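You operate a simulated robot arm through the tools that you are given. There is no shell and no other tool. Be economical: measure what you need, move in short steps, check, and stop when the job is done.

The job below is to be done with a simulated two-armed robot. You get a single attempt, and the scene is never put back.

Task
On the long table, fold the grey cloth in half, so that its two long edges meet.

It is judged by the outcome, as a careful person would: the job done as asked, and still so three seconds after it is handed in. It fails if anything else is knocked over, pushed out of place, dropped, spilled or broken. Flat cloth is picked up by pressing the open fingertips on it (5 to 10 N) and closing them slowly along it; thin cloth reads only 2 to 8 mm in the jaws.

Robot
Two 7-joint arms with two-finger parallel grippers on one trunk, on a base that drives. Base frame: it is fixed to the floor where the robot stands at the start and does not move with it; the origin is under the middle of the robot, x ahead of it, y to its left, z up; the surface under the hand at the start is at about z = 0.85. Readings come in m, rad, newtons and seconds.
The left shoulder is at the start at [0.07, 0.163, 1.145], the right one opposite. With the tool pointing down near the work surface each hand reaches from about 0.4 to 0.88 m from the robot's upright axis, wherever it stands, measured 20 degrees to its own side. Places, roughly: long table [0.7, -0.1, 0.8]. Payload 3.43 kg a hand.
The TCP of each hand is the grasp point between the finger pads, 0.034 m short of the fingertips. In the tool frame z runs along the fingers and y along their closing line. The gripper opens to 0.128 m. The fingers are 0.024 m wide and 0.012 m thick; the gripper's body (0.048 by 0.13 m) begins 0.096 m behind the TCP.
Orientation is that of the tool frame in the base frame, as a unit quaternion [w, x, y, z]. With the fingers straight down and closing along the base's y, the tool's x points along the base's -x, its y along +y and its z along -z.

Tools
- The arms move only by the tool arm_command. It takes "left_motion", "right_motion" or both (then of equal length, played together; a hand with none holds still); each is a list of rows, each a list of 2 entries, a list of its own where there are three numbers: the shift along the base's x, y, z in m, then the turn, a rotation vector about the base's x, y, z in rad. In form: [[[tx, ty, tz], [rx, ry, rz]], ...]. A call has 1 to 8 rows; each row is the pose to reach, as a shift and turn from the pose commanded when the call began. "left_fingers" and "right_fingers" are, for a hand that has rows, the gripper command, from -1 (fully open) to 1 (shut), values between in proportion, set as the call begins (left out, the last holds). Rows are played at 5 a second. More than 0.05 m and 0.15 rad between two rows, or a gripper value outside its range, and nothing of the call is played. Where a pose cannot be reached the arm comes as near as it can. A force on the tool above 40 N (or 10 N above the force at the start of the call, whichever is more), or a blocked arm, ends the call early, and 0.2 s more pass. Each finger travels about 0.153 m/s and halts on what it meets, pressing with about 34 N; the grip force reading is that of the motor and also rises with nothing between the fingers. The clock runs only during rows and for 0.2 s after the last one: add rows that repeat a pose to give the fingers time. The reply holds the time, the measured pose of the TCP, the force on the tool along the base axes, the opening and the grip force, in the units named above and with some noise, with the torque about the TCP (base axes, N m) and any sound that the robot's microphone picked up.
- Cameras (640 x 400 px; columns grow to the right, rows downward): "scene" is now at [0.1276, -0.0239, 1.3824]; the picture's right is [-0.28, -0.96, 0.00], its down [-0.62, 0.18, -0.77] and it looks along [0.73, -0.22, -0.64] (base axes); focal length 218 px, centre (320, 200). "left" rides on the left gripper at [0.076, 0.011, -0.16] in its tool frame; the picture's right is [-0.15, 0.99, 0.00], its down [-0.88, -0.13, -0.46] and it looks along [-0.45, -0.07, 0.89] (tool axes); focal length 234 px, centre (320, 200). "right" rides on the right gripper at [0.076, -0.011, -0.16] in its tool frame; the picture's right is [0.15, 0.99, 0.00], its down [-0.88, 0.13, -0.46] and it looks along [-0.45, 0.07, 0.89] (tool axes); focal length 234 px, centre (320, 200).
- camera(camera): a new picture of that camera. The clock stands still meanwhile.
- raise_lower(by): slides the trunk up (or, below 0, down) by that many m; the arms and the scene camera ride with it, the base frame stays. It gives what a move gives, with no picture.
- steer(legs): drives the robot by 1 to 6 legs, each [ahead, left, turn to the left] in m, m and rad, along the robot's own axes; the way and the turn of a leg run together, so that a leg with both is an arc; at most 1.5 m and 3.142 rad a leg. The arms and the cameras ride along, it lands a little off, and it stops where it bumps. It gives what a move gives.
- head_to(pan, tilt): turns the head with the scene camera to pan (to the left, within 1.501 rad either way) and tilt (down, from -0.506 to 1.204), counted from straight ahead of the robot. It gives what a move gives.
- point_at(camera, pixels): there is no depth. For up to 12 entries [column, row, z] of the newest picture of that camera ("zoom" is the newest enlarged one), the place [x, y] in the base frame at which the ray of that pixel passes the height z, good to about 0.002 m, but the place of the scene camera against the robot may be out by one fixed shift of up to 0.025 m in any direction. The clock stands still meanwhile.
- enlarge(camera, box): a new picture of the part [left, top, right, bottom] of that camera's present view, enlarged. The clock stands still meanwhile.
- finish_job(): hands the job in; it is judged then, once.

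Keep the steps short. Do not move on a guess: measure, check each grasp and each placing, and mend mistakes. In all there are 80 turns and 62 pictures (those below and enlarged ones count). Leave the grippers open and the arms clear of the work at the hand-in unless told otherwise, and finish with a single line.

The tools are called after "Request:" by a JSON object that holds its "method" and its "body". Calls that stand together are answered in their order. arm_command: Moves the arms, as the interface text tells. Its arguments: {"type":"object","properties":{"left_motion":{"type":"array","items":{"type":"array"}},"left_fingers":{"type":"number"},"right_motion":{"type":"array","items":{"type":"array"}},"right_fingers":{"type":"number"}},"required":[]} The other tools are called the same way: raise_lower (by) slides the trunk up or down; steer (legs) drives the base; head_to (pan, tilt) turns the head that bears the scene camera; camera (camera) takes a picture; point_at (camera, pixels) gives the place at which the rays of pixels pass given heights; enlarge (camera, box) takes an enlarged picture of a part of a camera's view; finish_job () hands the job in.

At the start:

```text
clock: 0.0
left_tool_pos: [0.6716, 0.1994, 1.0074]
left_orientation: [0.0, 0.0, 1.0, 0.0]
left_force: [0.3, 0.4, -0.5]
left_torque: [0.0, 0.01, -0.01]
left_width: 0.128
left_grasp_force: 0.1
right_tool_pos: [0.6281, -0.3588, 1.0322]
right_orientation: [0.001, 0.0, 1.0, -0.001]
right_force: [0.1, 0.3, -0.3]
right_torque: [0.04, -0.02, 0.0]
right_width: 0.1277
right_grasp_force: 0.0
trunk travel left (down, up): [-0.625, 0.315]
robot x, y, heading: [0.0011, -0.0006, 0.002]
head pan, tilt: [-0.288, 0.698]
```

scene: 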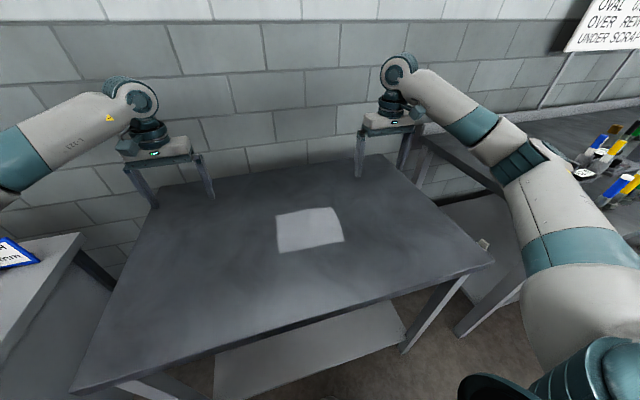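
right: 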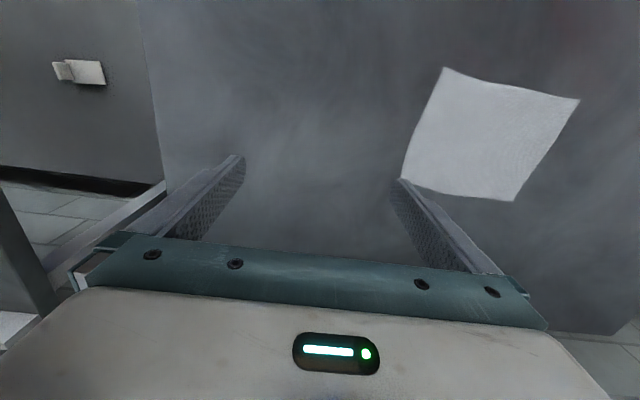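
left: 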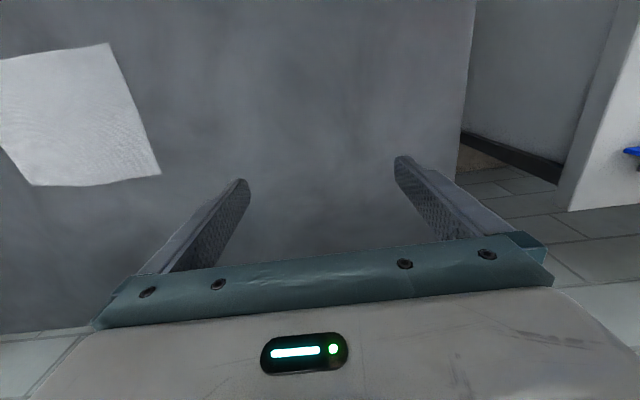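

I see a grey cloth at around (310,230) in the scene picture. I'll enlarge it and measure its corners.

Request:
{"method": "enlarge", "body": {"camera": "scene", "box": [250, 190, 370, 265]}}

Request:
{"method": "point_at", "body": {"camera": "right", "pixels": [[444, 68, 0.85], [579, 99, 0.85], [515, 201, 0.85], [402, 178, 0.85]]}}

Request:
{"method": "point_at", "body": {"camera": "left", "pixels": [[108, 43, 0.85], [161, 174, 0.85], [35, 186, 0.85]]}}

Request:
{"method": "point_at", "body": {"camera": "scene", "pixels": [[276, 215, 0.85], [334, 208, 0.85], [344, 242, 0.85], [278, 252, 0.85]]}}

```text
5.33 times, centred on (310, 228) of scene
```

zoom: 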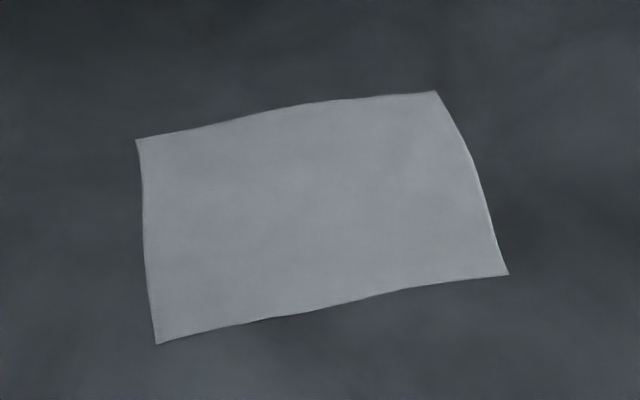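

```text
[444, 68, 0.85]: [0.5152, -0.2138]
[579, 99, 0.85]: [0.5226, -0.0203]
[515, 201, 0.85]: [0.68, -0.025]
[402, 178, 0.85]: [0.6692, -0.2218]
```

```text
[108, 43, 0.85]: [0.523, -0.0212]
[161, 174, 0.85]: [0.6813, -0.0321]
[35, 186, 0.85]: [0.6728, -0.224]
```

```text
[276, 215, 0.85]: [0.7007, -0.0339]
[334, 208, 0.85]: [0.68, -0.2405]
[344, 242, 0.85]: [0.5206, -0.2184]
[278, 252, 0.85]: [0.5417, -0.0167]
```

The table is at z≈0.85. The cloth's corners are near (0.515,-0.214), (0.522,-0.020), (0.680,-0.030) and (0.671,-0.223), so the long edges run along y at x≈0.52 and x≈0.675. I'll lift the far edge with both hands and bring it to the near edge. First I'll back up 0.1 m to leave room for the wrists.

Request:
{"method": "steer", "body": {"legs": [[-0.1, 0, 0]]}}

```text
clock: 1.1
left_tool_pos: [0.5749, 0.1996, 1.0075]
left_orientation: [0.001, 0.0, 1.0, -0.001]
left_force: [-0.4, 0.1, -0.2]
left_torque: [-0.04, -0.03, -0.02]
left_width: 0.128
left_grasp_force: 0.0
right_tool_pos: [0.5294, -0.3585, 1.0325]
right_orientation: [0.001, -0.001, 1.0, 0.0]
right_force: [-0.2, -0.3, 0.3]
right_torque: [0.02, -0.05, 0.01]
right_width: 0.1282
right_grasp_force: 0.0
trunk travel left (down, up): [-0.625, 0.315]
robot x, y, heading: [-0.0977, -0.0054, 0.0]
head pan, tilt: [-0.288, 0.698]
```

Next I'll turn the left hand about -z and the right hand about +z so both close along x with their cameras facing outward. I'll move them forward at the same time.

Request:
{"method": "arm_command", "body": {"left_motion": [[[0.0125, 0, 0], [0, 0, -0.147]], [[0.025, 0, 0], [0, 0, -0.294]], [[0.0375, 0, 0], [0, 0, -0.441]], [[0.05, 0, 0], [0, 0, -0.588]], [[0.0625, 0, 0], [0, 0, -0.735]], [[0.075, 0, 0], [0, 0, -0.882]], [[0.0875, 0, 0], [0, 0, -1.029]], [[0.1, 0, 0], [0, 0, -1.176]]], "right_motion": [[[0.018, 0, 0], [0, 0, 0.147]], [[0.036, 0, 0], [0, 0, 0.294]], [[0.054, 0, 0], [0, 0, 0.441]], [[0.072, 0, 0], [0, 0, 0.588]], [[0.09, 0, 0], [0, 0, 0.735]], [[0.108, 0, 0], [0, 0, 0.882]], [[0.126, 0, 0], [0, 0, 1.029]], [[0.145, 0, 0], [0, 0, 1.176]]]}}

```text
clock: 2.9
left_tool_pos: [0.5596, 0.1809, 1.0475]
left_orientation: [-0.001, 0.411, 0.912, -0.011]
left_force: [-0.7, 0.0, 0.3]
left_torque: [-0.02, -0.06, 0.02]
left_width: 0.1279
left_grasp_force: 0.1
left hand out of reach, approached as far as the arm can: row 5, 6, 7, 8
right_tool_pos: [0.6707, -0.3574, 1.0351]
right_orientation: [0.002, -0.556, 0.831, -0.001]
right_force: [-0.7, 0.1, 1.4]
right_torque: [-0.01, -0.03, 0.01]
right_width: 0.1281
right_grasp_force: 0.1
trunk travel left (down, up): [-0.625, 0.315]
robot x, y, heading: [-0.0967, 0.0007, 0.003]
head pan, tilt: [-0.288, 0.698]
```

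The left hand stopped at about 0.85 rad because of a joint limit. The right hand turned fine, so I'll turn the left the other way; closing along x works with either turn.

Request:
{"method": "arm_command", "body": {"left_motion": [[[0, 0, 0], [0, 0, 0.147]], [[0, 0, 0], [0, 0, 0.294]], [[0, 0, 0], [0, 0, 0.441]], [[0, 0, 0], [0, 0, 0.588]], [[0, 0, 0], [0, 0, 0.735]], [[0, 0, 0], [0, 0, 0.882]], [[0, 0, 0], [0, 0, 1.029]], [[0, 0, 0], [0, 0, 1.176]]], "right_motion": [[[0, 0, 0], [0, 0, 0.13]], [[0, 0, 0], [0, 0, 0.26]], [[0, 0, 0], [0, 0, 0.39]], [[0, 0, 0], [0, 0, 0.39]], [[0, 0, 0], [0, 0, 0.39]], [[0, 0, 0], [0, 0, 0.39]], [[0, 0, 0], [0, 0, 0.39]], [[0, 0, 0], [0, 0, 0.39]]]}}

```text
clock: 4.7
left_tool_pos: [0.5629, 0.1806, 1.0474]
left_orientation: [0.003, -0.166, 0.986, -0.01]
left_force: [1.1, -1.0, 0.2]
left_torque: [0.01, 0.03, -0.01]
left_width: 0.1281
left_grasp_force: 0.2
right_tool_pos: [0.6745, -0.3578, 1.0325]
right_orientation: [0.0, -0.705, 0.709, 0.0]
right_force: [-0.6, 0.1, -0.3]
right_torque: [0.02, -0.02, 0.02]
right_width: 0.1279
right_grasp_force: 0.0
trunk travel left (down, up): [-0.625, 0.315]
robot x, y, heading: [-0.1009, -0.0053, -0.003]
head pan, tilt: [-0.288, 0.698]
```

The right hand is at 90°. The left is at +0.33 rad and needs about 1.24 more, so I'll continue and move forward in the same call.

Request:
{"method": "arm_command", "body": {"left_motion": [[[0.014, 0, -0.01], [0, 0, 0.147]], [[0.028, 0, -0.02], [0, 0, 0.294]], [[0.042, 0, -0.02], [0, 0, 0.441]], [[0.056, 0, -0.02], [0, 0, 0.588]], [[0.07, 0, -0.02], [0, 0, 0.735]], [[0.084, 0, -0.02], [0, 0, 0.882]], [[0.098, 0, -0.02], [0, 0, 1.029]], [[0.112, 0, -0.02], [0, 0, 1.176]]]}}

Request:
{"method": "camera", "body": {"camera": "scene"}}

Request:
{"method": "camera", "body": {"camera": "left"}}

```text
clock: 6.5
left_tool_pos: [0.6755, 0.1811, 1.0286]
left_orientation: [0.009, -0.685, 0.729, -0.004]
left_force: [-0.8, -0.2, -0.9]
left_torque: [0.0, 0.01, -0.01]
left_width: 0.128
left_grasp_force: 0.0
right_tool_pos: [0.6747, -0.3585, 1.0321]
right_orientation: [0.001, -0.705, 0.709, 0.0]
right_force: [-0.9, -0.2, -0.3]
right_torque: [0.04, 0.03, 0.02]
right_width: 0.1278
right_grasp_force: 0.1
trunk travel left (down, up): [-0.625, 0.315]
robot x, y, heading: [-0.1007, -0.0011, -0.002]
head pan, tilt: [-0.288, 0.698]
```

```text
57 pictures are left
```

scene: 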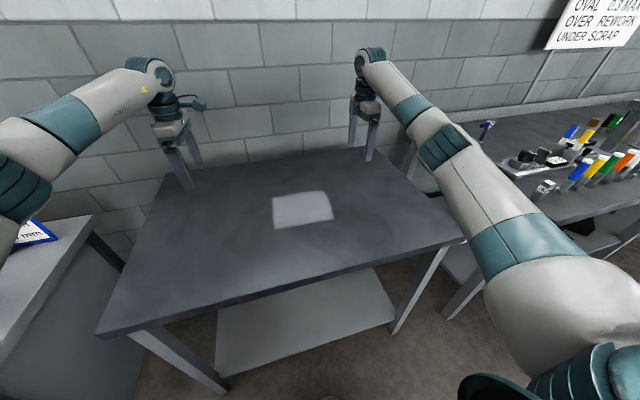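

```text
56 pictures are left
```

left: 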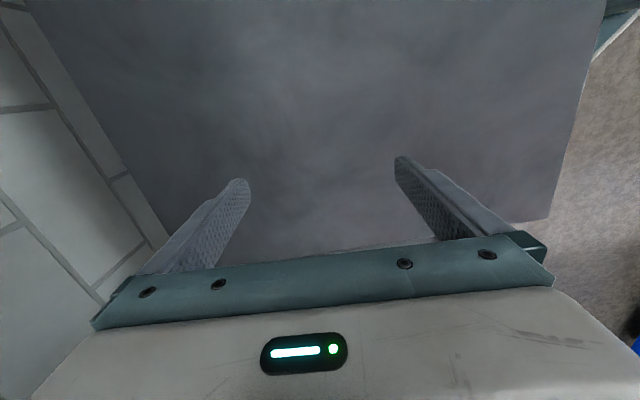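

Both hands now close along x. I'll bring them over the far corners at hover height and partly close the fingers to a gap of about 0.03 m.

Request:
{"method": "arm_command", "body": {"left_motion": [[[0, -0.045, -0.02], [0, 0, 0.06]], [[0, -0.09, -0.04], [0, 0, 0.06]], [[-0.003, -0.135, -0.06], [0, 0, 0.06]], [[-0.006, -0.18, -0.08], [0, 0, 0.06]], [[-0.0075, -0.21, -0.1], [0, 0, 0.06]], [[-0.0075, -0.226, -0.1], [0, 0, 0.06]], [[-0.0075, -0.226, -0.1], [0, 0, 0.06]]], "right_motion": [[[0, 0.03, -0.02], [0, 0, 0]], [[0, 0.06, -0.04], [0, 0, 0]], [[-0.003, 0.09, -0.06], [0, 0, 0]], [[-0.01, 0.12, -0.08], [0, 0, 0]], [[-0.016, 0.14, -0.1], [0, 0, 0]], [[-0.016, 0.1535, -0.1], [0, 0, 0]], [[-0.016, 0.1535, -0.1], [0, 0, 0]]], "left_fingers": 0.53, "right_fingers": 0.53}}

Request:
{"method": "camera", "body": {"camera": "right"}}

Request:
{"method": "camera", "body": {"camera": "left"}}

Request:
{"method": "camera", "body": {"camera": "scene"}}

```text
clock: 8.1
left_tool_pos: [0.666, -0.0461, 0.9284]
left_orientation: [0.009, -0.706, 0.708, -0.007]
left_force: [-0.7, 0.3, 0.5]
left_torque: [0.02, 0.0, 0.02]
left_width: 0.0301
left_grasp_force: 0.0
right_tool_pos: [0.6592, -0.2042, 0.9296]
right_orientation: [-0.001, -0.705, 0.709, 0.0]
right_force: [0.9, -0.4, -0.2]
right_torque: [-0.05, 0.03, -0.02]
right_width: 0.03
right_grasp_force: 0.1
trunk travel left (down, up): [-0.625, 0.315]
robot x, y, heading: [-0.0939, -0.0002, -0.001]
head pan, tilt: [-0.288, 0.698]
```

```text
55 pictures are left
```

right: 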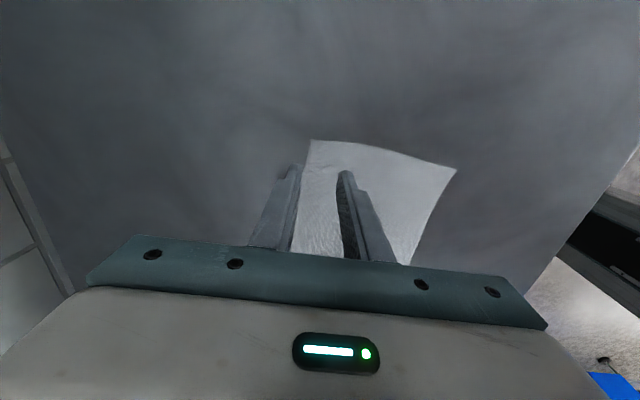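

```text
54 pictures are left
```

left: 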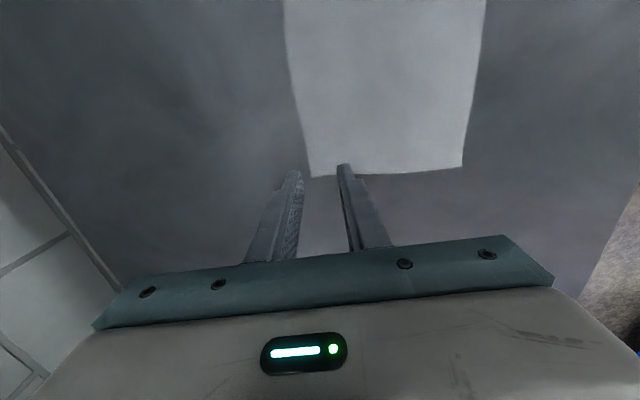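

```text
53 pictures are left
```

scene: 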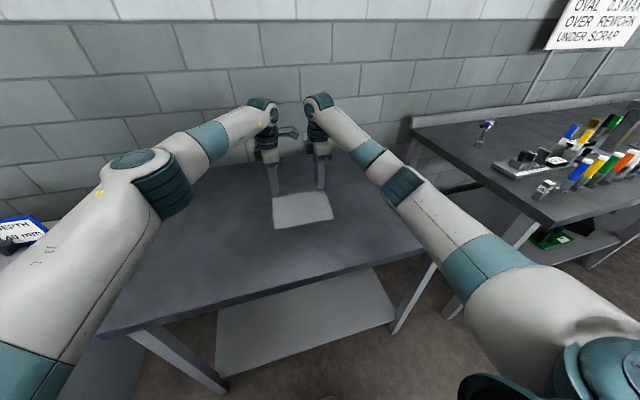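

I'll measure the far edge and corners from these close views at z=0.85.

Request:
{"method": "point_at", "body": {"camera": "right", "pixels": [[310, 140, 0.85], [302, 185, 0.85], [293, 245, 0.85], [456, 169, 0.85], [412, 262, 0.85]]}}

Request:
{"method": "point_at", "body": {"camera": "left", "pixels": [[311, 177, 0.85], [300, 130, 0.85], [291, 80, 0.85], [285, 10, 0.85], [462, 166, 0.85], [484, 10, 0.85]]}}

```text
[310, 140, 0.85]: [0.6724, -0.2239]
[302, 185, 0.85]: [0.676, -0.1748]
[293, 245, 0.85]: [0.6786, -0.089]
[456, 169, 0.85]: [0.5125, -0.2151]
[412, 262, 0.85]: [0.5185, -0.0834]
```

```text
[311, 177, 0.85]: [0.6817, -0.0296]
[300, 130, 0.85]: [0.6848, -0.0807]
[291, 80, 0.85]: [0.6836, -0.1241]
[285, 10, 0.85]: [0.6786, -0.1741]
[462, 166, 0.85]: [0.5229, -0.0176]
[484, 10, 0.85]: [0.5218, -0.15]
```

The far edge is at x≈0.682 under the left hand and 0.674 under the right. I'll align the outer fingers just past the edge and lower to just above contact (TCP z 0.888).

Request:
{"method": "arm_command", "body": {"left_motion": [[[0.004, 0, 0], [0, 0, 0]], [[0.004, 0, -0.02], [0, 0, 0]], [[0.004, 0, -0.03], [0, 0, 0]], [[0.004, 0, -0.04], [0, 0, 0]], [[0.004, 0, -0.04], [0, 0, 0]]], "right_motion": [[[0.003, 0, 0], [0, 0, 0]], [[0.003, 0, -0.02], [0, 0, 0]], [[0.003, 0, -0.031], [0, 0, 0]], [[0.003, 0, -0.041], [0, 0, 0]], [[0.003, 0, -0.041], [0, 0, 0]]]}}

Request:
{"method": "camera", "body": {"camera": "right"}}

Request:
{"method": "camera", "body": {"camera": "left"}}

```text
clock: 9.3
left_tool_pos: [0.6734, -0.0458, 0.8883]
left_orientation: [0.009, -0.705, 0.709, -0.007]
left_force: [0.6, -0.3, 0.6]
left_torque: [-0.04, -0.01, -0.03]
left_width: 0.0302
left_grasp_force: 0.1
right_tool_pos: [0.6622, -0.2049, 0.8905]
right_orientation: [0.001, -0.705, 0.709, 0.0]
right_force: [0.2, 0.1, 0.6]
right_torque: [-0.02, 0.06, -0.04]
right_width: 0.0303
right_grasp_force: 0.1
trunk travel left (down, up): [-0.625, 0.315]
robot x, y, heading: [-0.0959, 0.001, -0.002]
head pan, tilt: [-0.288, 0.698]
```

```text
52 pictures are left
```

right: 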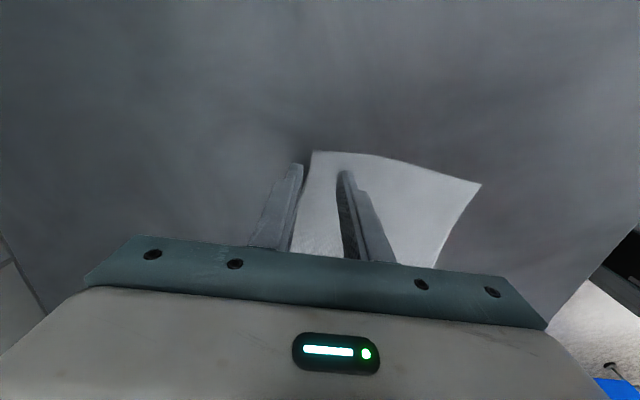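

```text
51 pictures are left
```

left: 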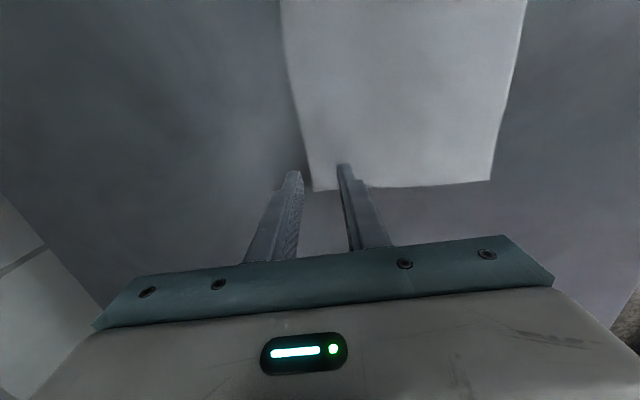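

The fingers straddle the edge at both corners. I'll now lower gently to press.

Request:
{"method": "arm_command", "body": {"left_motion": [[[-0.001, 0, -0.002], [0, 0, 0]], [[-0.001, 0, -0.004], [0, 0, 0]], [[-0.001, 0, -0.005], [0, 0, 0]], [[-0.001, 0, -0.005], [0, 0, 0]]], "right_motion": [[[0, 0, -0.002], [0, 0, 0]], [[0, 0, -0.004], [0, 0, 0]], [[0, 0, -0.006], [0, 0, 0]], [[0, 0, -0.006], [0, 0, 0]]]}}

```text
clock: 10.3
left_tool_pos: [0.6701, -0.0455, 0.8859]
left_orientation: [0.009, -0.706, 0.708, -0.006]
left_force: [0.4, 1.3, 12.0]
left_torque: [0.07, 0.27, -0.04]
left_width: 0.0293
left_grasp_force: 0.0
right_tool_pos: [0.6602, -0.2034, 0.8866]
right_orientation: [0.002, -0.706, 0.708, -0.001]
right_force: [0.6, 0.3, -0.3]
right_torque: [-0.01, 0.0, 0.02]
right_width: 0.0302
right_grasp_force: 0.1
trunk travel left (down, up): [-0.625, 0.315]
robot x, y, heading: [-0.0947, 0.0015, 0.004]
head pan, tilt: [-0.288, 0.698]
```

The left hand is pressing at 12 N, slightly too much, and the right isn't touching yet. I'll ease the left by 1 mm and lower the right by 3 mm.

Request:
{"method": "arm_command", "body": {"left_motion": [[[0, 0, 0.001], [0, 0, 0]], [[0, 0, 0.001], [0, 0, 0]], [[0, 0, 0.001], [0, 0, 0]]], "right_motion": [[[0, 0, -0.0015], [0, 0, 0]], [[0, 0, -0.0025], [0, 0, 0]], [[0, 0, -0.003], [0, 0, 0]]]}}

```text
clock: 11.1
left_tool_pos: [0.6697, -0.0467, 0.886]
left_orientation: [0.008, -0.706, 0.708, -0.006]
left_force: [0.1, -1.1, 1.6]
left_torque: [0.03, 0.0, -0.04]
left_width: 0.0298
left_grasp_force: 0.0
right_tool_pos: [0.6597, -0.2041, 0.8849]
right_orientation: [0.002, -0.705, 0.709, -0.001]
right_force: [0.6, 0.1, 18.0]
right_torque: [0.0, 0.33, 0.01]
right_width: 0.0297
right_grasp_force: 0.1
trunk travel left (down, up): [-0.625, 0.315]
robot x, y, heading: [-0.0956, -0.0009, -0.002]
head pan, tilt: [-0.288, 0.698]
```

I'll fine-tune: left down 0.6 mm, right up 1 mm.

Request:
{"method": "arm_command", "body": {"left_motion": [[[0, 0, -0.0006], [0, 0, 0]], [[0, 0, -0.0006], [0, 0, 0]]], "right_motion": [[[0, 0, 0.001], [0, 0, 0]], [[0, 0, 0.001], [0, 0, 0]]]}}

```text
clock: 11.7
left_tool_pos: [0.6692, -0.0465, 0.885]
left_orientation: [0.009, -0.705, 0.709, -0.007]
left_force: [-0.8, 0.1, 0.7]
left_torque: [0.03, 0.02, 0.02]
left_width: 0.0302
left_grasp_force: 0.1
right_tool_pos: [0.6607, -0.2041, 0.8858]
right_orientation: [0.001, -0.705, 0.709, -0.002]
right_force: [2.7, -0.1, 20.3]
right_torque: [-0.01, 0.4, -0.03]
right_width: 0.0288
right_grasp_force: 0.0
trunk travel left (down, up): [-0.625, 0.315]
robot x, y, heading: [-0.0957, 0.001, 0.0]
head pan, tilt: [-0.288, 0.698]
```

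The torque shows the inner finger, on the cloth, takes the load, which is what I want. I'll adjust again: left down 0.8 mm, right up 1 mm.

Request:
{"method": "arm_command", "body": {"left_motion": [[[0, 0, -0.0008], [0, 0, 0]], [[0, 0, -0.0008], [0, 0, 0]]], "right_motion": [[[0, 0, 0.001], [0, 0, 0]], [[0, 0, 0.001], [0, 0, 0]]]}}

```text
clock: 12.3
left_tool_pos: [0.6695, -0.0458, 0.8851]
left_orientation: [0.009, -0.706, 0.708, -0.007]
left_force: [-0.7, 0.3, 10.4]
left_torque: [0.06, 0.28, -0.01]
left_width: 0.0302
left_grasp_force: 0.2
right_tool_pos: [0.66, -0.2038, 0.8853]
right_orientation: [0.001, -0.705, 0.709, -0.001]
right_force: [2.6, 0.2, 11.0]
right_torque: [-0.04, 0.17, -0.01]
right_width: 0.0288
right_grasp_force: 0.0
trunk travel left (down, up): [-0.625, 0.315]
robot x, y, heading: [-0.0991, -0.0016, 0.001]
head pan, tilt: [-0.288, 0.698]
```

Both hands press at about 10 N. I'll start closing slowly.

Request:
{"method": "arm_command", "body": {"left_motion": [[[0, 0, 0], [0, 0, 0]]], "right_motion": [[[0, 0, 0], [0, 0, 0]]], "left_fingers": 0.65, "right_fingers": 0.65}}

Request:
{"method": "arm_command", "body": {"left_motion": [[[0, 0, 0], [0, 0, 0]]], "right_motion": [[[0, 0, 0], [0, 0, 0]]], "left_fingers": 0.77, "right_fingers": 0.77}}

Request:
{"method": "enlarge", "body": {"camera": "left", "box": [230, 100, 430, 225]}}

Request:
{"method": "enlarge", "body": {"camera": "right", "box": [230, 120, 430, 245]}}

```text
clock: 12.7
left_tool_pos: [0.6684, -0.0459, 0.8851]
left_orientation: [0.009, -0.705, 0.709, -0.006]
left_force: [-0.9, 0.5, 14.6]
left_torque: [0.06, 0.37, -0.02]
left_width: 0.0227
left_grasp_force: 0.2
right_tool_pos: [0.6595, -0.2044, 0.8834]
right_orientation: [0.001, -0.705, 0.709, -0.001]
right_force: [0.1, -0.2, 7.7]
right_torque: [-0.05, 0.09, 0.02]
right_width: 0.0222
right_grasp_force: 0.1
trunk travel left (down, up): [-0.625, 0.315]
robot x, y, heading: [-0.0971, -0.0012, 0.001]
head pan, tilt: [-0.288, 0.698]
```

```text
clock: 13.1
left_tool_pos: [0.6694, -0.0459, 0.8855]
left_orientation: [0.01, -0.706, 0.708, -0.008]
left_force: [1.3, 0.3, 16.9]
left_torque: [0.01, 0.19, 0.03]
left_width: 0.0135
left_grasp_force: 0.0
right_tool_pos: [0.6601, -0.2051, 0.8848]
right_orientation: [0.0, -0.705, 0.709, -0.001]
right_force: [0.5, -0.4, 5.2]
right_torque: [-0.03, 0.07, -0.03]
right_width: 0.0146
right_grasp_force: 0.1
trunk travel left (down, up): [-0.625, 0.315]
robot x, y, heading: [-0.0967, 0.0016, 0.003]
head pan, tilt: [-0.288, 0.698]
```

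```text
3.20 times, centred on (330, 162) of left
```

zoom: 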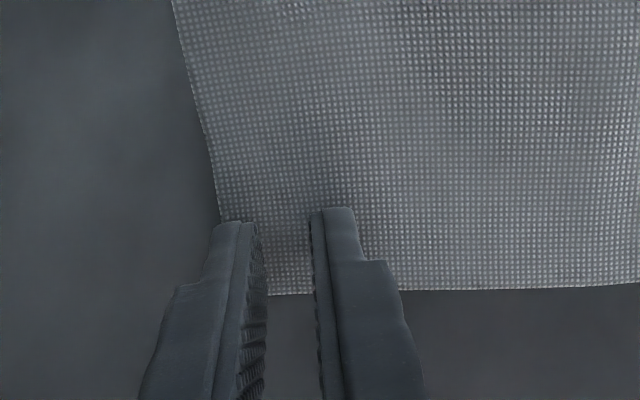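

```text
3.20 times, centred on (330, 182) of right
```

zoom: 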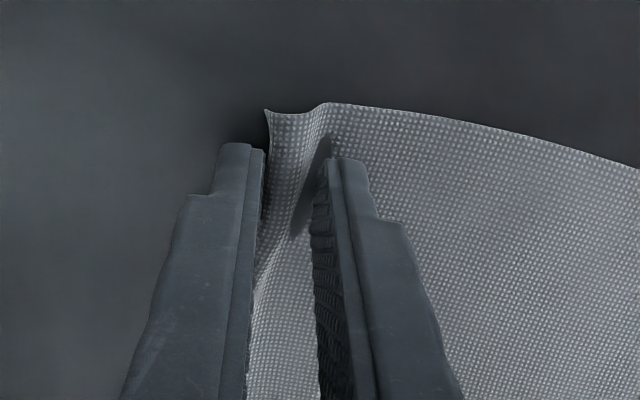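

The right hand's cloth is buckling up between the fingers as wanted. The left shows little so far, so I'll continue closing.

Request:
{"method": "arm_command", "body": {"left_motion": [[[0, 0, 0], [0, 0, 0]]], "right_motion": [[[0, 0, 0], [0, 0, 0]]], "left_fingers": 0.88, "right_fingers": 0.88}}

Request:
{"method": "arm_command", "body": {"left_motion": [[[0, 0, 0], [0, 0, 0]], [[0, 0, 0], [0, 0, 0]]], "right_motion": [[[0, 0, 0], [0, 0, 0]], [[0, 0, 0], [0, 0, 0]]], "left_fingers": 1, "right_fingers": 1}}

Request:
{"method": "enlarge", "body": {"camera": "left", "box": [230, 100, 430, 225]}}

Request:
{"method": "enlarge", "body": {"camera": "right", "box": [230, 120, 430, 245]}}

```text
clock: 13.5
left_tool_pos: [0.6685, -0.0465, 0.8865]
left_orientation: [0.009, -0.705, 0.709, -0.008]
left_force: [2.1, -0.6, 18.1]
left_torque: [0.02, 0.14, 0.01]
left_width: 0.0062
left_grasp_force: 0.1
right_tool_pos: [0.6602, -0.2045, 0.885]
right_orientation: [0.0, -0.705, 0.709, -0.001]
right_force: [-0.2, 0.3, 2.7]
right_torque: [-0.01, 0.08, -0.02]
right_width: 0.0081
right_grasp_force: 0.5
trunk travel left (down, up): [-0.625, 0.315]
robot x, y, heading: [-0.0962, -0.0024, -0.001]
head pan, tilt: [-0.288, 0.698]
```

```text
clock: 14.1
left_tool_pos: [0.6684, -0.0455, 0.8844]
left_orientation: [0.01, -0.706, 0.709, -0.007]
left_force: [-0.4, -1.0, 19.5]
left_torque: [0.0, 0.12, 0.01]
left_width: 0.0
left_grasp_force: 32.8
right_tool_pos: [0.6598, -0.2049, 0.8855]
right_orientation: [0.001, -0.705, 0.709, -0.001]
right_force: [-0.5, 0.6, 2.6]
right_torque: [0.01, 0.0, 0.03]
right_width: 0.0019
right_grasp_force: 34.4
trunk travel left (down, up): [-0.625, 0.315]
robot x, y, heading: [-0.0959, 0.0007, -0.004]
head pan, tilt: [-0.288, 0.698]
```

```text
3.20 times, centred on (330, 162) of left
```

zoom: 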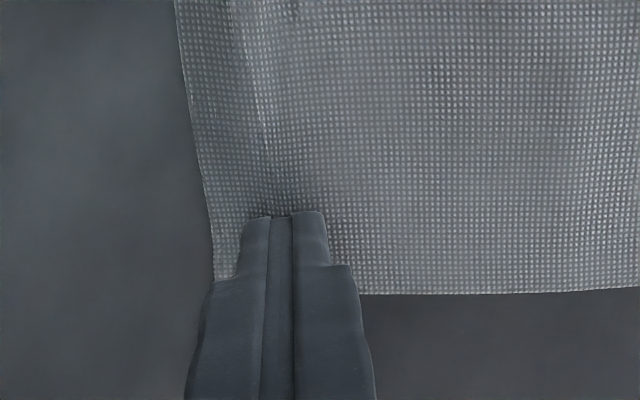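

```text
3.20 times, centred on (330, 182) of right
```

zoom: 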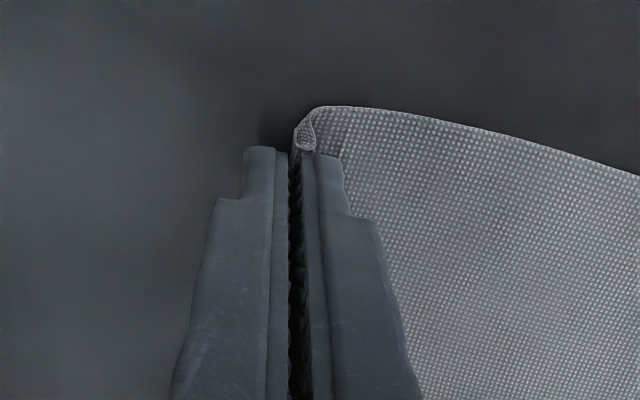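

The right hand holds cloth (1.9 mm). The left slipped and reads 0.0. Its tool leans about 0.023 rad, so the outer finger rides up over the edge. I'll lift the left, level it, reopen it to 0.036 m and look again.

Request:
{"method": "arm_command", "body": {"left_motion": [[[0, 0, 0.01], [0, 0.028, 0]], [[0, 0, 0.025], [0, 0.028, 0]], [[0.003, 0, 0.03], [0, 0.028, 0]], [[0.003, 0, 0.03], [0, 0.028, 0]]], "left_fingers": 0.44}}

Request:
{"method": "camera", "body": {"camera": "left"}}

```text
clock: 15.1
left_tool_pos: [0.6736, -0.0451, 0.9144]
left_orientation: [-0.001, -0.705, 0.709, 0.004]
left_force: [-0.3, 0.0, 0.1]
left_torque: [-0.01, 0.03, 0.0]
left_width: 0.0355
left_grasp_force: 0.0
right_tool_pos: [0.6611, -0.2043, 0.8848]
right_orientation: [0.001, -0.705, 0.709, -0.001]
right_force: [1.8, -0.5, 12.0]
right_torque: [-0.01, -0.03, 0.01]
right_width: 0.0017
right_grasp_force: 33.2
trunk travel left (down, up): [-0.625, 0.315]
robot x, y, heading: [-0.0975, 0.0034, 0.001]
head pan, tilt: [-0.288, 0.698]
```

```text
46 pictures are left
```

left: 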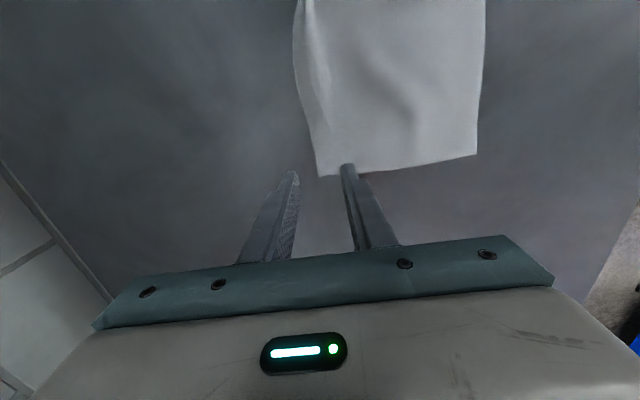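

Request:
{"method": "point_at", "body": {"camera": "left", "pixels": [[317, 176, 0.851], [312, 150, 0.851], [305, 120, 0.851], [477, 154, 0.851], [484, 10, 0.851]]}}

```text
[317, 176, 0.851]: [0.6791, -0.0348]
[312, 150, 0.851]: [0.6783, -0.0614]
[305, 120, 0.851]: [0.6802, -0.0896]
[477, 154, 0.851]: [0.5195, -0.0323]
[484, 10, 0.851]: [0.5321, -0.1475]
```

The left edge is at x=0.679 with the corner at y≈-0.035. I'll aim the left hand at x 0.664, y -0.052 and lower to near contact.

Request:
{"method": "arm_command", "body": {"left_motion": [[[-0.009, -0.007, -0.005], [0, 0, 0]], [[-0.009, -0.007, -0.018], [0, 0, 0]], [[-0.009, -0.007, -0.027], [0, 0, 0]], [[-0.009, -0.007, -0.0285], [0, 0, 0]], [[-0.009, -0.007, -0.0285], [0, 0, 0]]]}}

Request:
{"method": "enlarge", "body": {"camera": "left", "box": [230, 100, 430, 225]}}

```text
clock: 16.3
left_tool_pos: [0.6634, -0.0518, 0.8857]
left_orientation: [-0.001, -0.705, 0.709, 0.004]
left_force: [1.0, -0.3, 0.3]
left_torque: [0.01, -0.02, 0.05]
left_width: 0.036
left_grasp_force: 0.1
right_tool_pos: [0.6613, -0.2042, 0.8846]
right_orientation: [0.0, -0.705, 0.709, -0.001]
right_force: [1.0, 0.8, 13.3]
right_torque: [0.01, -0.05, -0.01]
right_width: 0.002
right_grasp_force: 34.6
trunk travel left (down, up): [-0.625, 0.315]
robot x, y, heading: [-0.0937, 0.0023, -0.002]
head pan, tilt: [-0.288, 0.698]
```

```text
3.20 times, centred on (330, 162) of left
```

zoom: 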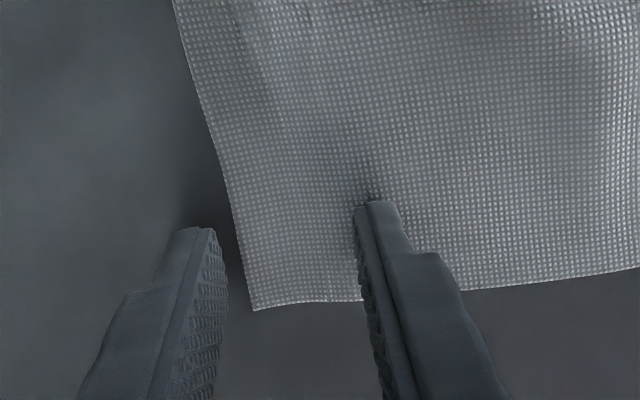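

The outer finger clears the edge by a few millimetres. I'll press down about 1.5 mm.

Request:
{"method": "arm_command", "body": {"left_motion": [[[0, 0, -0.0008], [0, 0, 0]], [[0, 0, -0.0015], [0, 0, 0]], [[0, 0, -0.0015], [0, 0, 0]]]}}

```text
clock: 17.1
left_tool_pos: [0.6638, -0.0531, 0.8853]
left_orientation: [-0.001, -0.705, 0.709, 0.004]
left_force: [-1.0, 1.8, 7.5]
left_torque: [0.03, 0.15, -0.02]
left_width: 0.0361
left_grasp_force: 0.2
right_tool_pos: [0.6609, -0.2047, 0.8853]
right_orientation: [0.0, -0.705, 0.709, -0.001]
right_force: [1.2, 0.1, 11.3]
right_torque: [-0.01, -0.04, 0.03]
right_width: 0.0022
right_grasp_force: 34.7
trunk travel left (down, up): [-0.625, 0.315]
robot x, y, heading: [-0.0973, -0.0006, 0.001]
head pan, tilt: [-0.288, 0.698]
```

It's pressing at 7.5 N. I'll close in small steps.

Request:
{"method": "arm_command", "body": {"left_motion": [[[0, 0, 0], [0, 0, 0]]], "left_fingers": 0.56}}

Request:
{"method": "arm_command", "body": {"left_motion": [[[0, 0, 0], [0, 0, 0]]], "left_fingers": 0.67}}

Request:
{"method": "arm_command", "body": {"left_motion": [[[0, 0, 0], [0, 0, 0]]], "left_fingers": 0.76}}

Request:
{"method": "enlarge", "body": {"camera": "left", "box": [230, 100, 430, 225]}}

```text
clock: 17.5
left_tool_pos: [0.663, -0.0541, 0.8841]
left_orientation: [0.0, -0.706, 0.709, 0.003]
left_force: [-1.6, 0.1, 9.6]
left_torque: [0.04, 0.21, 0.0]
left_width: 0.0287
left_grasp_force: 0.3
right_tool_pos: [0.6609, -0.2043, 0.8845]
right_orientation: [0.001, -0.706, 0.709, -0.001]
right_force: [1.4, 0.8, 9.3]
right_torque: [-0.04, -0.05, 0.02]
right_width: 0.0018
right_grasp_force: 33.8
trunk travel left (down, up): [-0.625, 0.315]
robot x, y, heading: [-0.0972, 0.0041, -0.004]
head pan, tilt: [-0.288, 0.698]
```

```text
clock: 17.9
left_tool_pos: [0.6634, -0.0522, 0.8851]
left_orientation: [-0.001, -0.705, 0.709, 0.003]
left_force: [1.0, -0.6, 11.7]
left_torque: [0.06, 0.11, -0.01]
left_width: 0.0202
left_grasp_force: 0.1
right_tool_pos: [0.6613, -0.2046, 0.8851]
right_orientation: [0.0, -0.706, 0.708, 0.0]
right_force: [0.7, 0.8, 8.1]
right_torque: [0.02, 0.0, -0.01]
right_width: 0.002
right_grasp_force: 34.2
trunk travel left (down, up): [-0.625, 0.315]
robot x, y, heading: [-0.0944, 0.0009, -0.006]
head pan, tilt: [-0.288, 0.698]
```

```text
clock: 18.3
left_tool_pos: [0.6631, -0.0524, 0.8847]
left_orientation: [-0.001, -0.705, 0.709, 0.004]
left_force: [1.6, 0.5, 14.1]
left_torque: [0.01, 0.11, -0.01]
left_width: 0.0148
left_grasp_force: 0.1
right_tool_pos: [0.6601, -0.2045, 0.886]
right_orientation: [0.001, -0.705, 0.709, -0.001]
right_force: [-0.2, 0.9, 6.5]
right_torque: [0.01, 0.01, 0.0]
right_width: 0.002
right_grasp_force: 33.8
trunk travel left (down, up): [-0.625, 0.315]
robot x, y, heading: [-0.0989, -0.0009, -0.001]
head pan, tilt: [-0.288, 0.698]
```

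```text
3.20 times, centred on (330, 162) of left
```

zoom: 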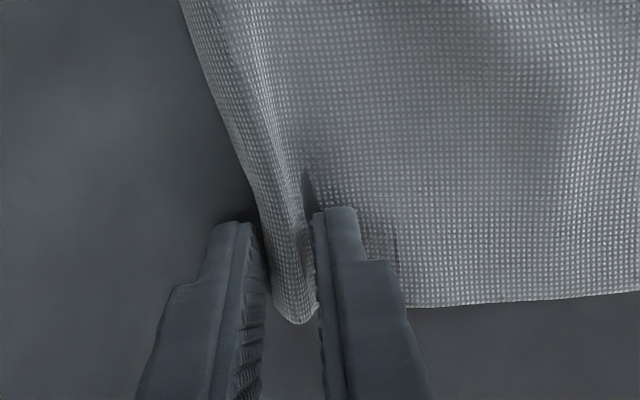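

The cloth is now buckling up between the left fingers, so I'll finish closing.

Request:
{"method": "arm_command", "body": {"left_motion": [[[0, 0, 0], [0, 0, 0]]], "left_fingers": 0.86}}

Request:
{"method": "arm_command", "body": {"left_motion": [[[0, 0, 0], [0, 0, 0]], [[0, 0, 0], [0, 0, 0]]], "left_fingers": 1}}

Request:
{"method": "enlarge", "body": {"camera": "left", "box": [230, 100, 430, 225]}}

```text
clock: 18.7
left_tool_pos: [0.6648, -0.0532, 0.8854]
left_orientation: [-0.001, -0.705, 0.709, 0.002]
left_force: [2.2, 0.3, 15.5]
left_torque: [0.05, 0.08, 0.02]
left_width: 0.0079
left_grasp_force: 0.0
right_tool_pos: [0.6594, -0.2038, 0.8843]
right_orientation: [0.0, -0.705, 0.709, 0.0]
right_force: [0.3, 0.7, 5.7]
right_torque: [-0.01, -0.03, 0.04]
right_width: 0.0015
right_grasp_force: 33.8
trunk travel left (down, up): [-0.625, 0.315]
robot x, y, heading: [-0.1001, -0.0046, 0.0]
head pan, tilt: [-0.288, 0.698]
```

```text
clock: 19.3
left_tool_pos: [0.6628, -0.0536, 0.8845]
left_orientation: [0.0, -0.705, 0.709, 0.003]
left_force: [-1.4, -0.1, 17.5]
left_torque: [0.03, 0.17, 0.02]
left_width: 0.0022
left_grasp_force: 34.2
right_tool_pos: [0.6603, -0.2049, 0.8854]
right_orientation: [0.001, -0.706, 0.709, -0.001]
right_force: [1.2, 0.0, 3.0]
right_torque: [0.0, -0.01, 0.02]
right_width: 0.0019
right_grasp_force: 33.7
trunk travel left (down, up): [-0.625, 0.315]
robot x, y, heading: [-0.0977, 0.0015, -0.004]
head pan, tilt: [-0.288, 0.698]
```

```text
3.20 times, centred on (330, 162) of left
```

zoom: 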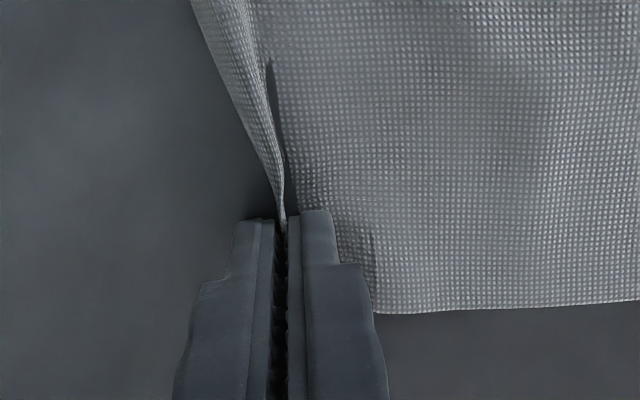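

Both hands read about 2 mm with cloth in the jaws. I'll lift both together by 0.05 m, moving slightly towards -x, and check the grips.

Request:
{"method": "arm_command", "body": {"left_motion": [[[0, 0, 0.01], [0, 0, 0]], [[-0.003, 0, 0.02], [0, 0, 0]], [[-0.008, 0, 0.03], [0, 0, 0]], [[-0.015, 0, 0.04], [0, 0, 0]], [[-0.022, 0, 0.048], [0, 0, 0]], [[-0.022, 0, 0.048], [0, 0, 0]]], "right_motion": [[[0, 0, 0.01], [0, 0, 0]], [[-0.003, 0, 0.02], [0, 0, 0]], [[-0.008, 0, 0.03], [0, 0, 0]], [[-0.015, 0, 0.04], [0, 0, 0]], [[-0.022, 0, 0.048], [0, 0, 0]], [[-0.022, 0, 0.048], [0, 0, 0]]]}}

Request:
{"method": "camera", "body": {"camera": "left"}}

Request:
{"method": "camera", "body": {"camera": "right"}}

Request:
{"method": "enlarge", "body": {"camera": "scene", "box": [220, 140, 380, 240]}}

```text
clock: 20.7
left_tool_pos: [0.6439, -0.0535, 0.9309]
left_orientation: [-0.002, -0.706, 0.708, 0.004]
left_force: [-0.3, -0.3, 0.8]
left_torque: [-0.05, 0.01, 0.01]
left_width: 0.002
left_grasp_force: 33.9
right_tool_pos: [0.6408, -0.2047, 0.9309]
right_orientation: [0.0, -0.705, 0.709, 0.0]
right_force: [1.2, 0.1, -0.7]
right_torque: [-0.01, 0.01, 0.02]
right_width: 0.0019
right_grasp_force: 34.0
trunk travel left (down, up): [-0.625, 0.315]
robot x, y, heading: [-0.0969, -0.001, -0.001]
head pan, tilt: [-0.288, 0.698]
```

```text
42 pictures are left
```

left: 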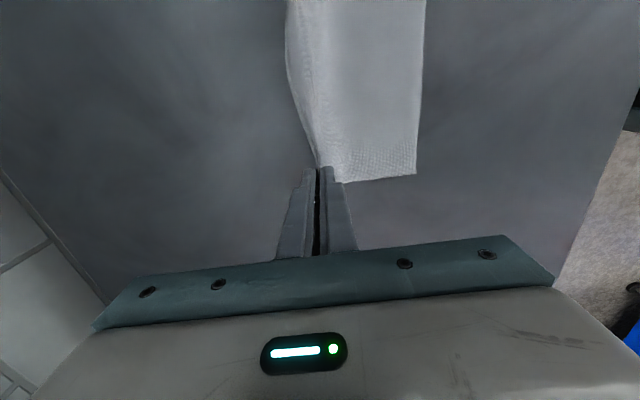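

```text
41 pictures are left
```

right: 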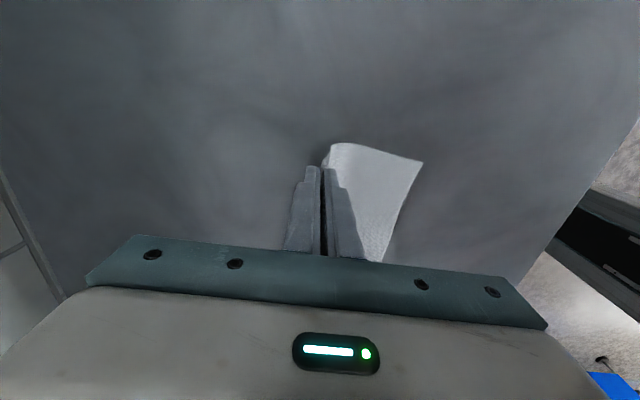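

```text
4.00 times, centred on (300, 190) of scene
```

zoom: 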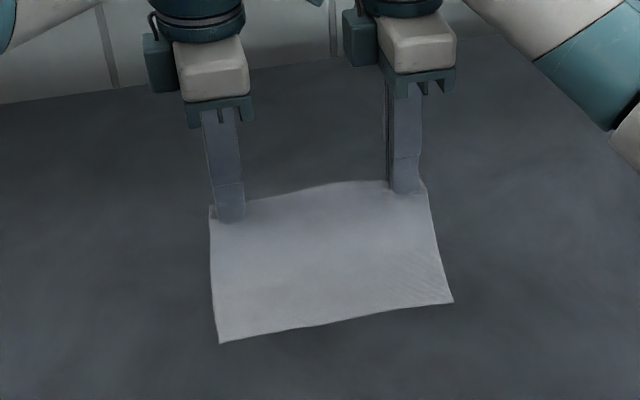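

Both grips hold and the edge is off the table. I'll look closely at how the edge sits in each jaw.

Request:
{"method": "enlarge", "body": {"camera": "left", "box": [270, 100, 430, 200]}}

Request:
{"method": "enlarge", "body": {"camera": "right", "box": [280, 120, 440, 220]}}

Request:
{"method": "point_at", "body": {"camera": "left", "pixels": [[416, 174, 0.851], [424, 10, 0.851]]}}

Request:
{"method": "point_at", "body": {"camera": "right", "pixels": [[422, 161, 0.851], [384, 261, 0.851]]}}

```text
4.00 times, centred on (350, 150) of left
```

zoom: 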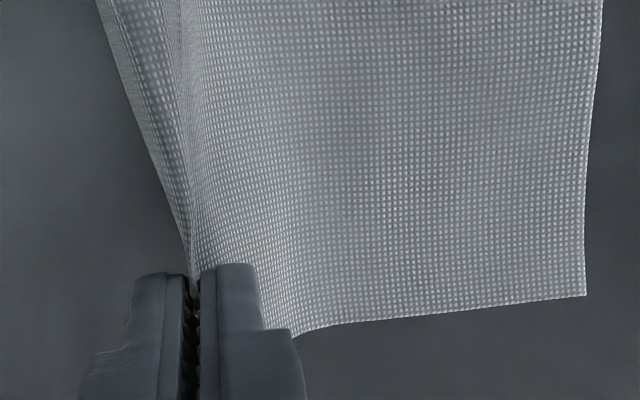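

```text
4.00 times, centred on (360, 170) of right
```

zoom: 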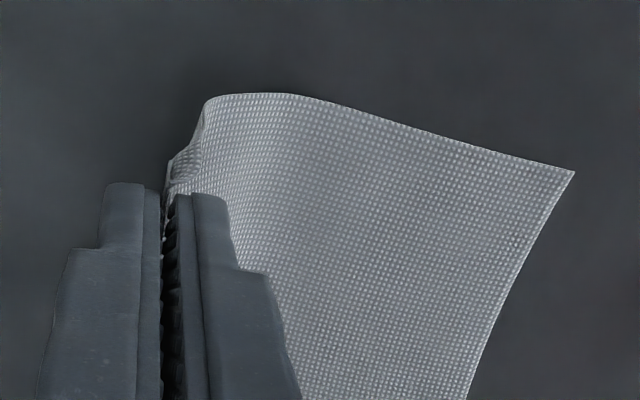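

```text
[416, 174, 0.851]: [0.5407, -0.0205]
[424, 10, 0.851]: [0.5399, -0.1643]
```

```text
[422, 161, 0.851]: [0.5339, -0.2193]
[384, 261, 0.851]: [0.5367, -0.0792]
```

The near edge is now at x≈0.537, so the fold line is at x≈0.616. I'll carry the edge over along an arc, tilting the hands to point forward. This call does the first part.

Request:
{"method": "arm_command", "body": {"left_motion": [[[-0.0195, 0, 0.0006], [0, -0.147, 0]], [[-0.0375, 0, 0.0015], [0, -0.294, 0]], [[-0.0555, 0, -0.0024], [0, -0.441, 0]], [[-0.0715, 0, -0.01], [0, -0.588, 0]], [[-0.0715, 0, -0.01], [0, -0.588, 0]]], "right_motion": [[[-0.0195, 0, 0.0006], [0, -0.147, 0]], [[-0.0375, 0, 0.0015], [0, -0.294, 0]], [[-0.056, 0, -0.0024], [0, -0.441, 0]], [[-0.0725, 0, -0.01], [0, -0.588, 0]], [[-0.0725, 0, -0.01], [0, -0.588, 0]]]}}

Request:
{"method": "enlarge", "body": {"camera": "scene", "box": [200, 120, 400, 245]}}

Request:
{"method": "camera", "body": {"camera": "right"}}

Request:
{"method": "camera", "body": {"camera": "left"}}

```text
clock: 21.9
left_tool_pos: [0.5711, -0.0535, 0.9211]
left_orientation: [0.204, -0.677, 0.678, -0.201]
left_force: [0.2, 1.1, -0.5]
left_torque: [-0.06, 0.02, -0.01]
left_width: 0.002
left_grasp_force: 34.3
right_tool_pos: [0.567, -0.2044, 0.921]
right_orientation: [0.206, -0.675, 0.678, -0.204]
right_force: [0.0, 1.3, 0.5]
right_torque: [0.0, 0.03, 0.03]
right_width: 0.0016
right_grasp_force: 34.3
trunk travel left (down, up): [-0.625, 0.315]
robot x, y, heading: [-0.0964, 0.0062, 0.003]
head pan, tilt: [-0.288, 0.698]
```

```text
3.20 times, centred on (300, 182) of scene
```

zoom: 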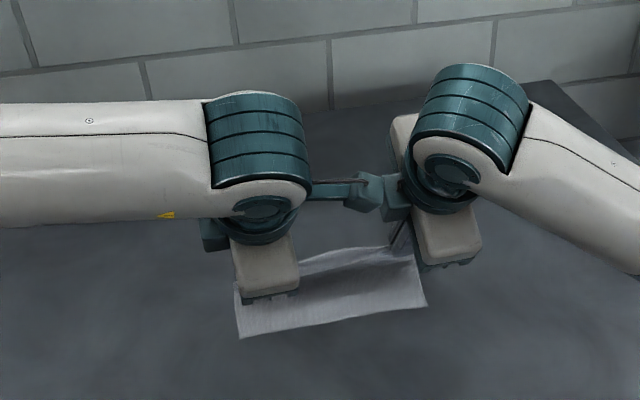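

```text
36 pictures are left
```

right: 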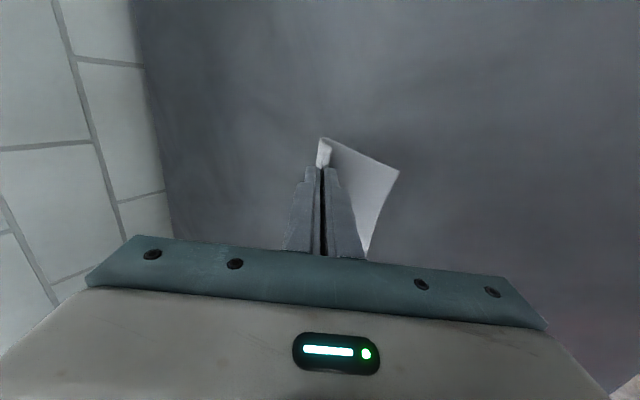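

```text
35 pictures are left
```

left: 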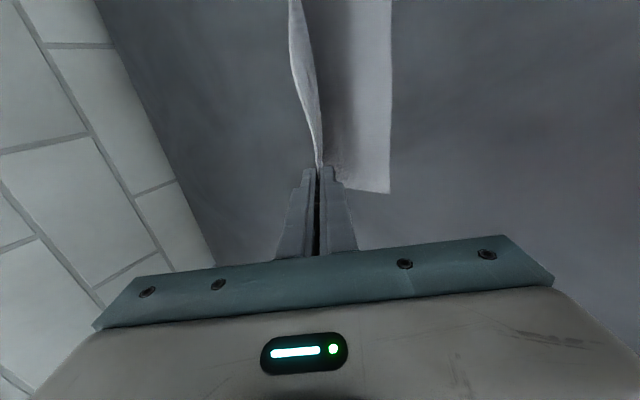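

The fold is under way and the grips are still good. I'll check that the near edge hasn't been dragged.

Request:
{"method": "point_at", "body": {"camera": "left", "pixels": [[389, 192, 0.851], [391, 100, 0.851], [390, 10, 0.851]]}}

Request:
{"method": "point_at", "body": {"camera": "right", "pixels": [[399, 171, 0.851], [368, 256, 0.851]]}}

```text
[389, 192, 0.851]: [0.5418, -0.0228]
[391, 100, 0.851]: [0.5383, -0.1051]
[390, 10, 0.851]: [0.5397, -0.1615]
```

```text
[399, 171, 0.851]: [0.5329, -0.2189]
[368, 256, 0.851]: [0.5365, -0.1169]
```

The near edge is steady at 0.533–0.541. Now I'll do the second part of the arc, down to just above the table.

Request:
{"method": "arm_command", "body": {"left_motion": [[[-0.013, 0, -0.01], [0, -0.12, 0]], [[-0.021, 0, -0.019], [0, -0.12, 0]], [[-0.024, 0, -0.025], [0, -0.12, 0]], [[-0.024, 0, -0.025], [0, -0.12, 0]]], "right_motion": [[[-0.013, 0, -0.01], [0, -0.12, 0]], [[-0.022, 0, -0.019], [0, -0.12, 0]], [[-0.026, 0, -0.025], [0, -0.12, 0]], [[-0.026, 0, -0.025], [0, -0.12, 0]]]}}

Request:
{"method": "enlarge", "body": {"camera": "left", "box": [240, 60, 440, 210]}}

Request:
{"method": "enlarge", "body": {"camera": "right", "box": [240, 90, 440, 240]}}

```text
clock: 22.9
left_tool_pos: [0.5476, -0.0527, 0.896]
left_orientation: [0.244, -0.664, 0.665, -0.24]
left_force: [0.5, 0.1, -0.2]
left_torque: [0.01, 0.0, 0.0]
left_width: 0.0019
left_grasp_force: 33.8
right_tool_pos: [0.5413, -0.2041, 0.8981]
right_orientation: [0.247, -0.661, 0.665, -0.245]
right_force: [0.3, 0.4, -0.4]
right_torque: [-0.02, 0.04, -0.02]
right_width: 0.002
right_grasp_force: 34.1
trunk travel left (down, up): [-0.625, 0.315]
robot x, y, heading: [-0.0939, -0.0008, -0.001]
head pan, tilt: [-0.288, 0.698]
```

```text
2.67 times, centred on (340, 135) of left
```

zoom: 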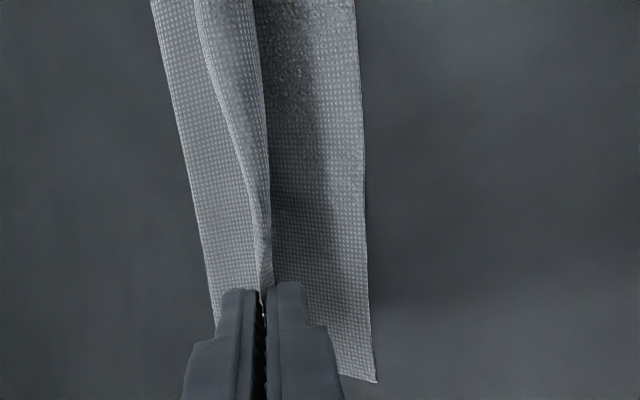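

```text
2.67 times, centred on (340, 165) of right
```

zoom: 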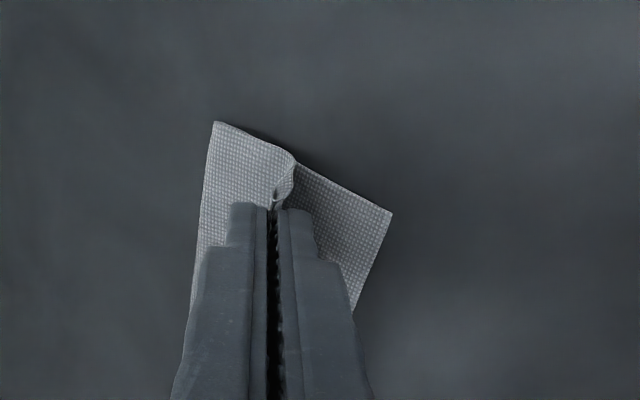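

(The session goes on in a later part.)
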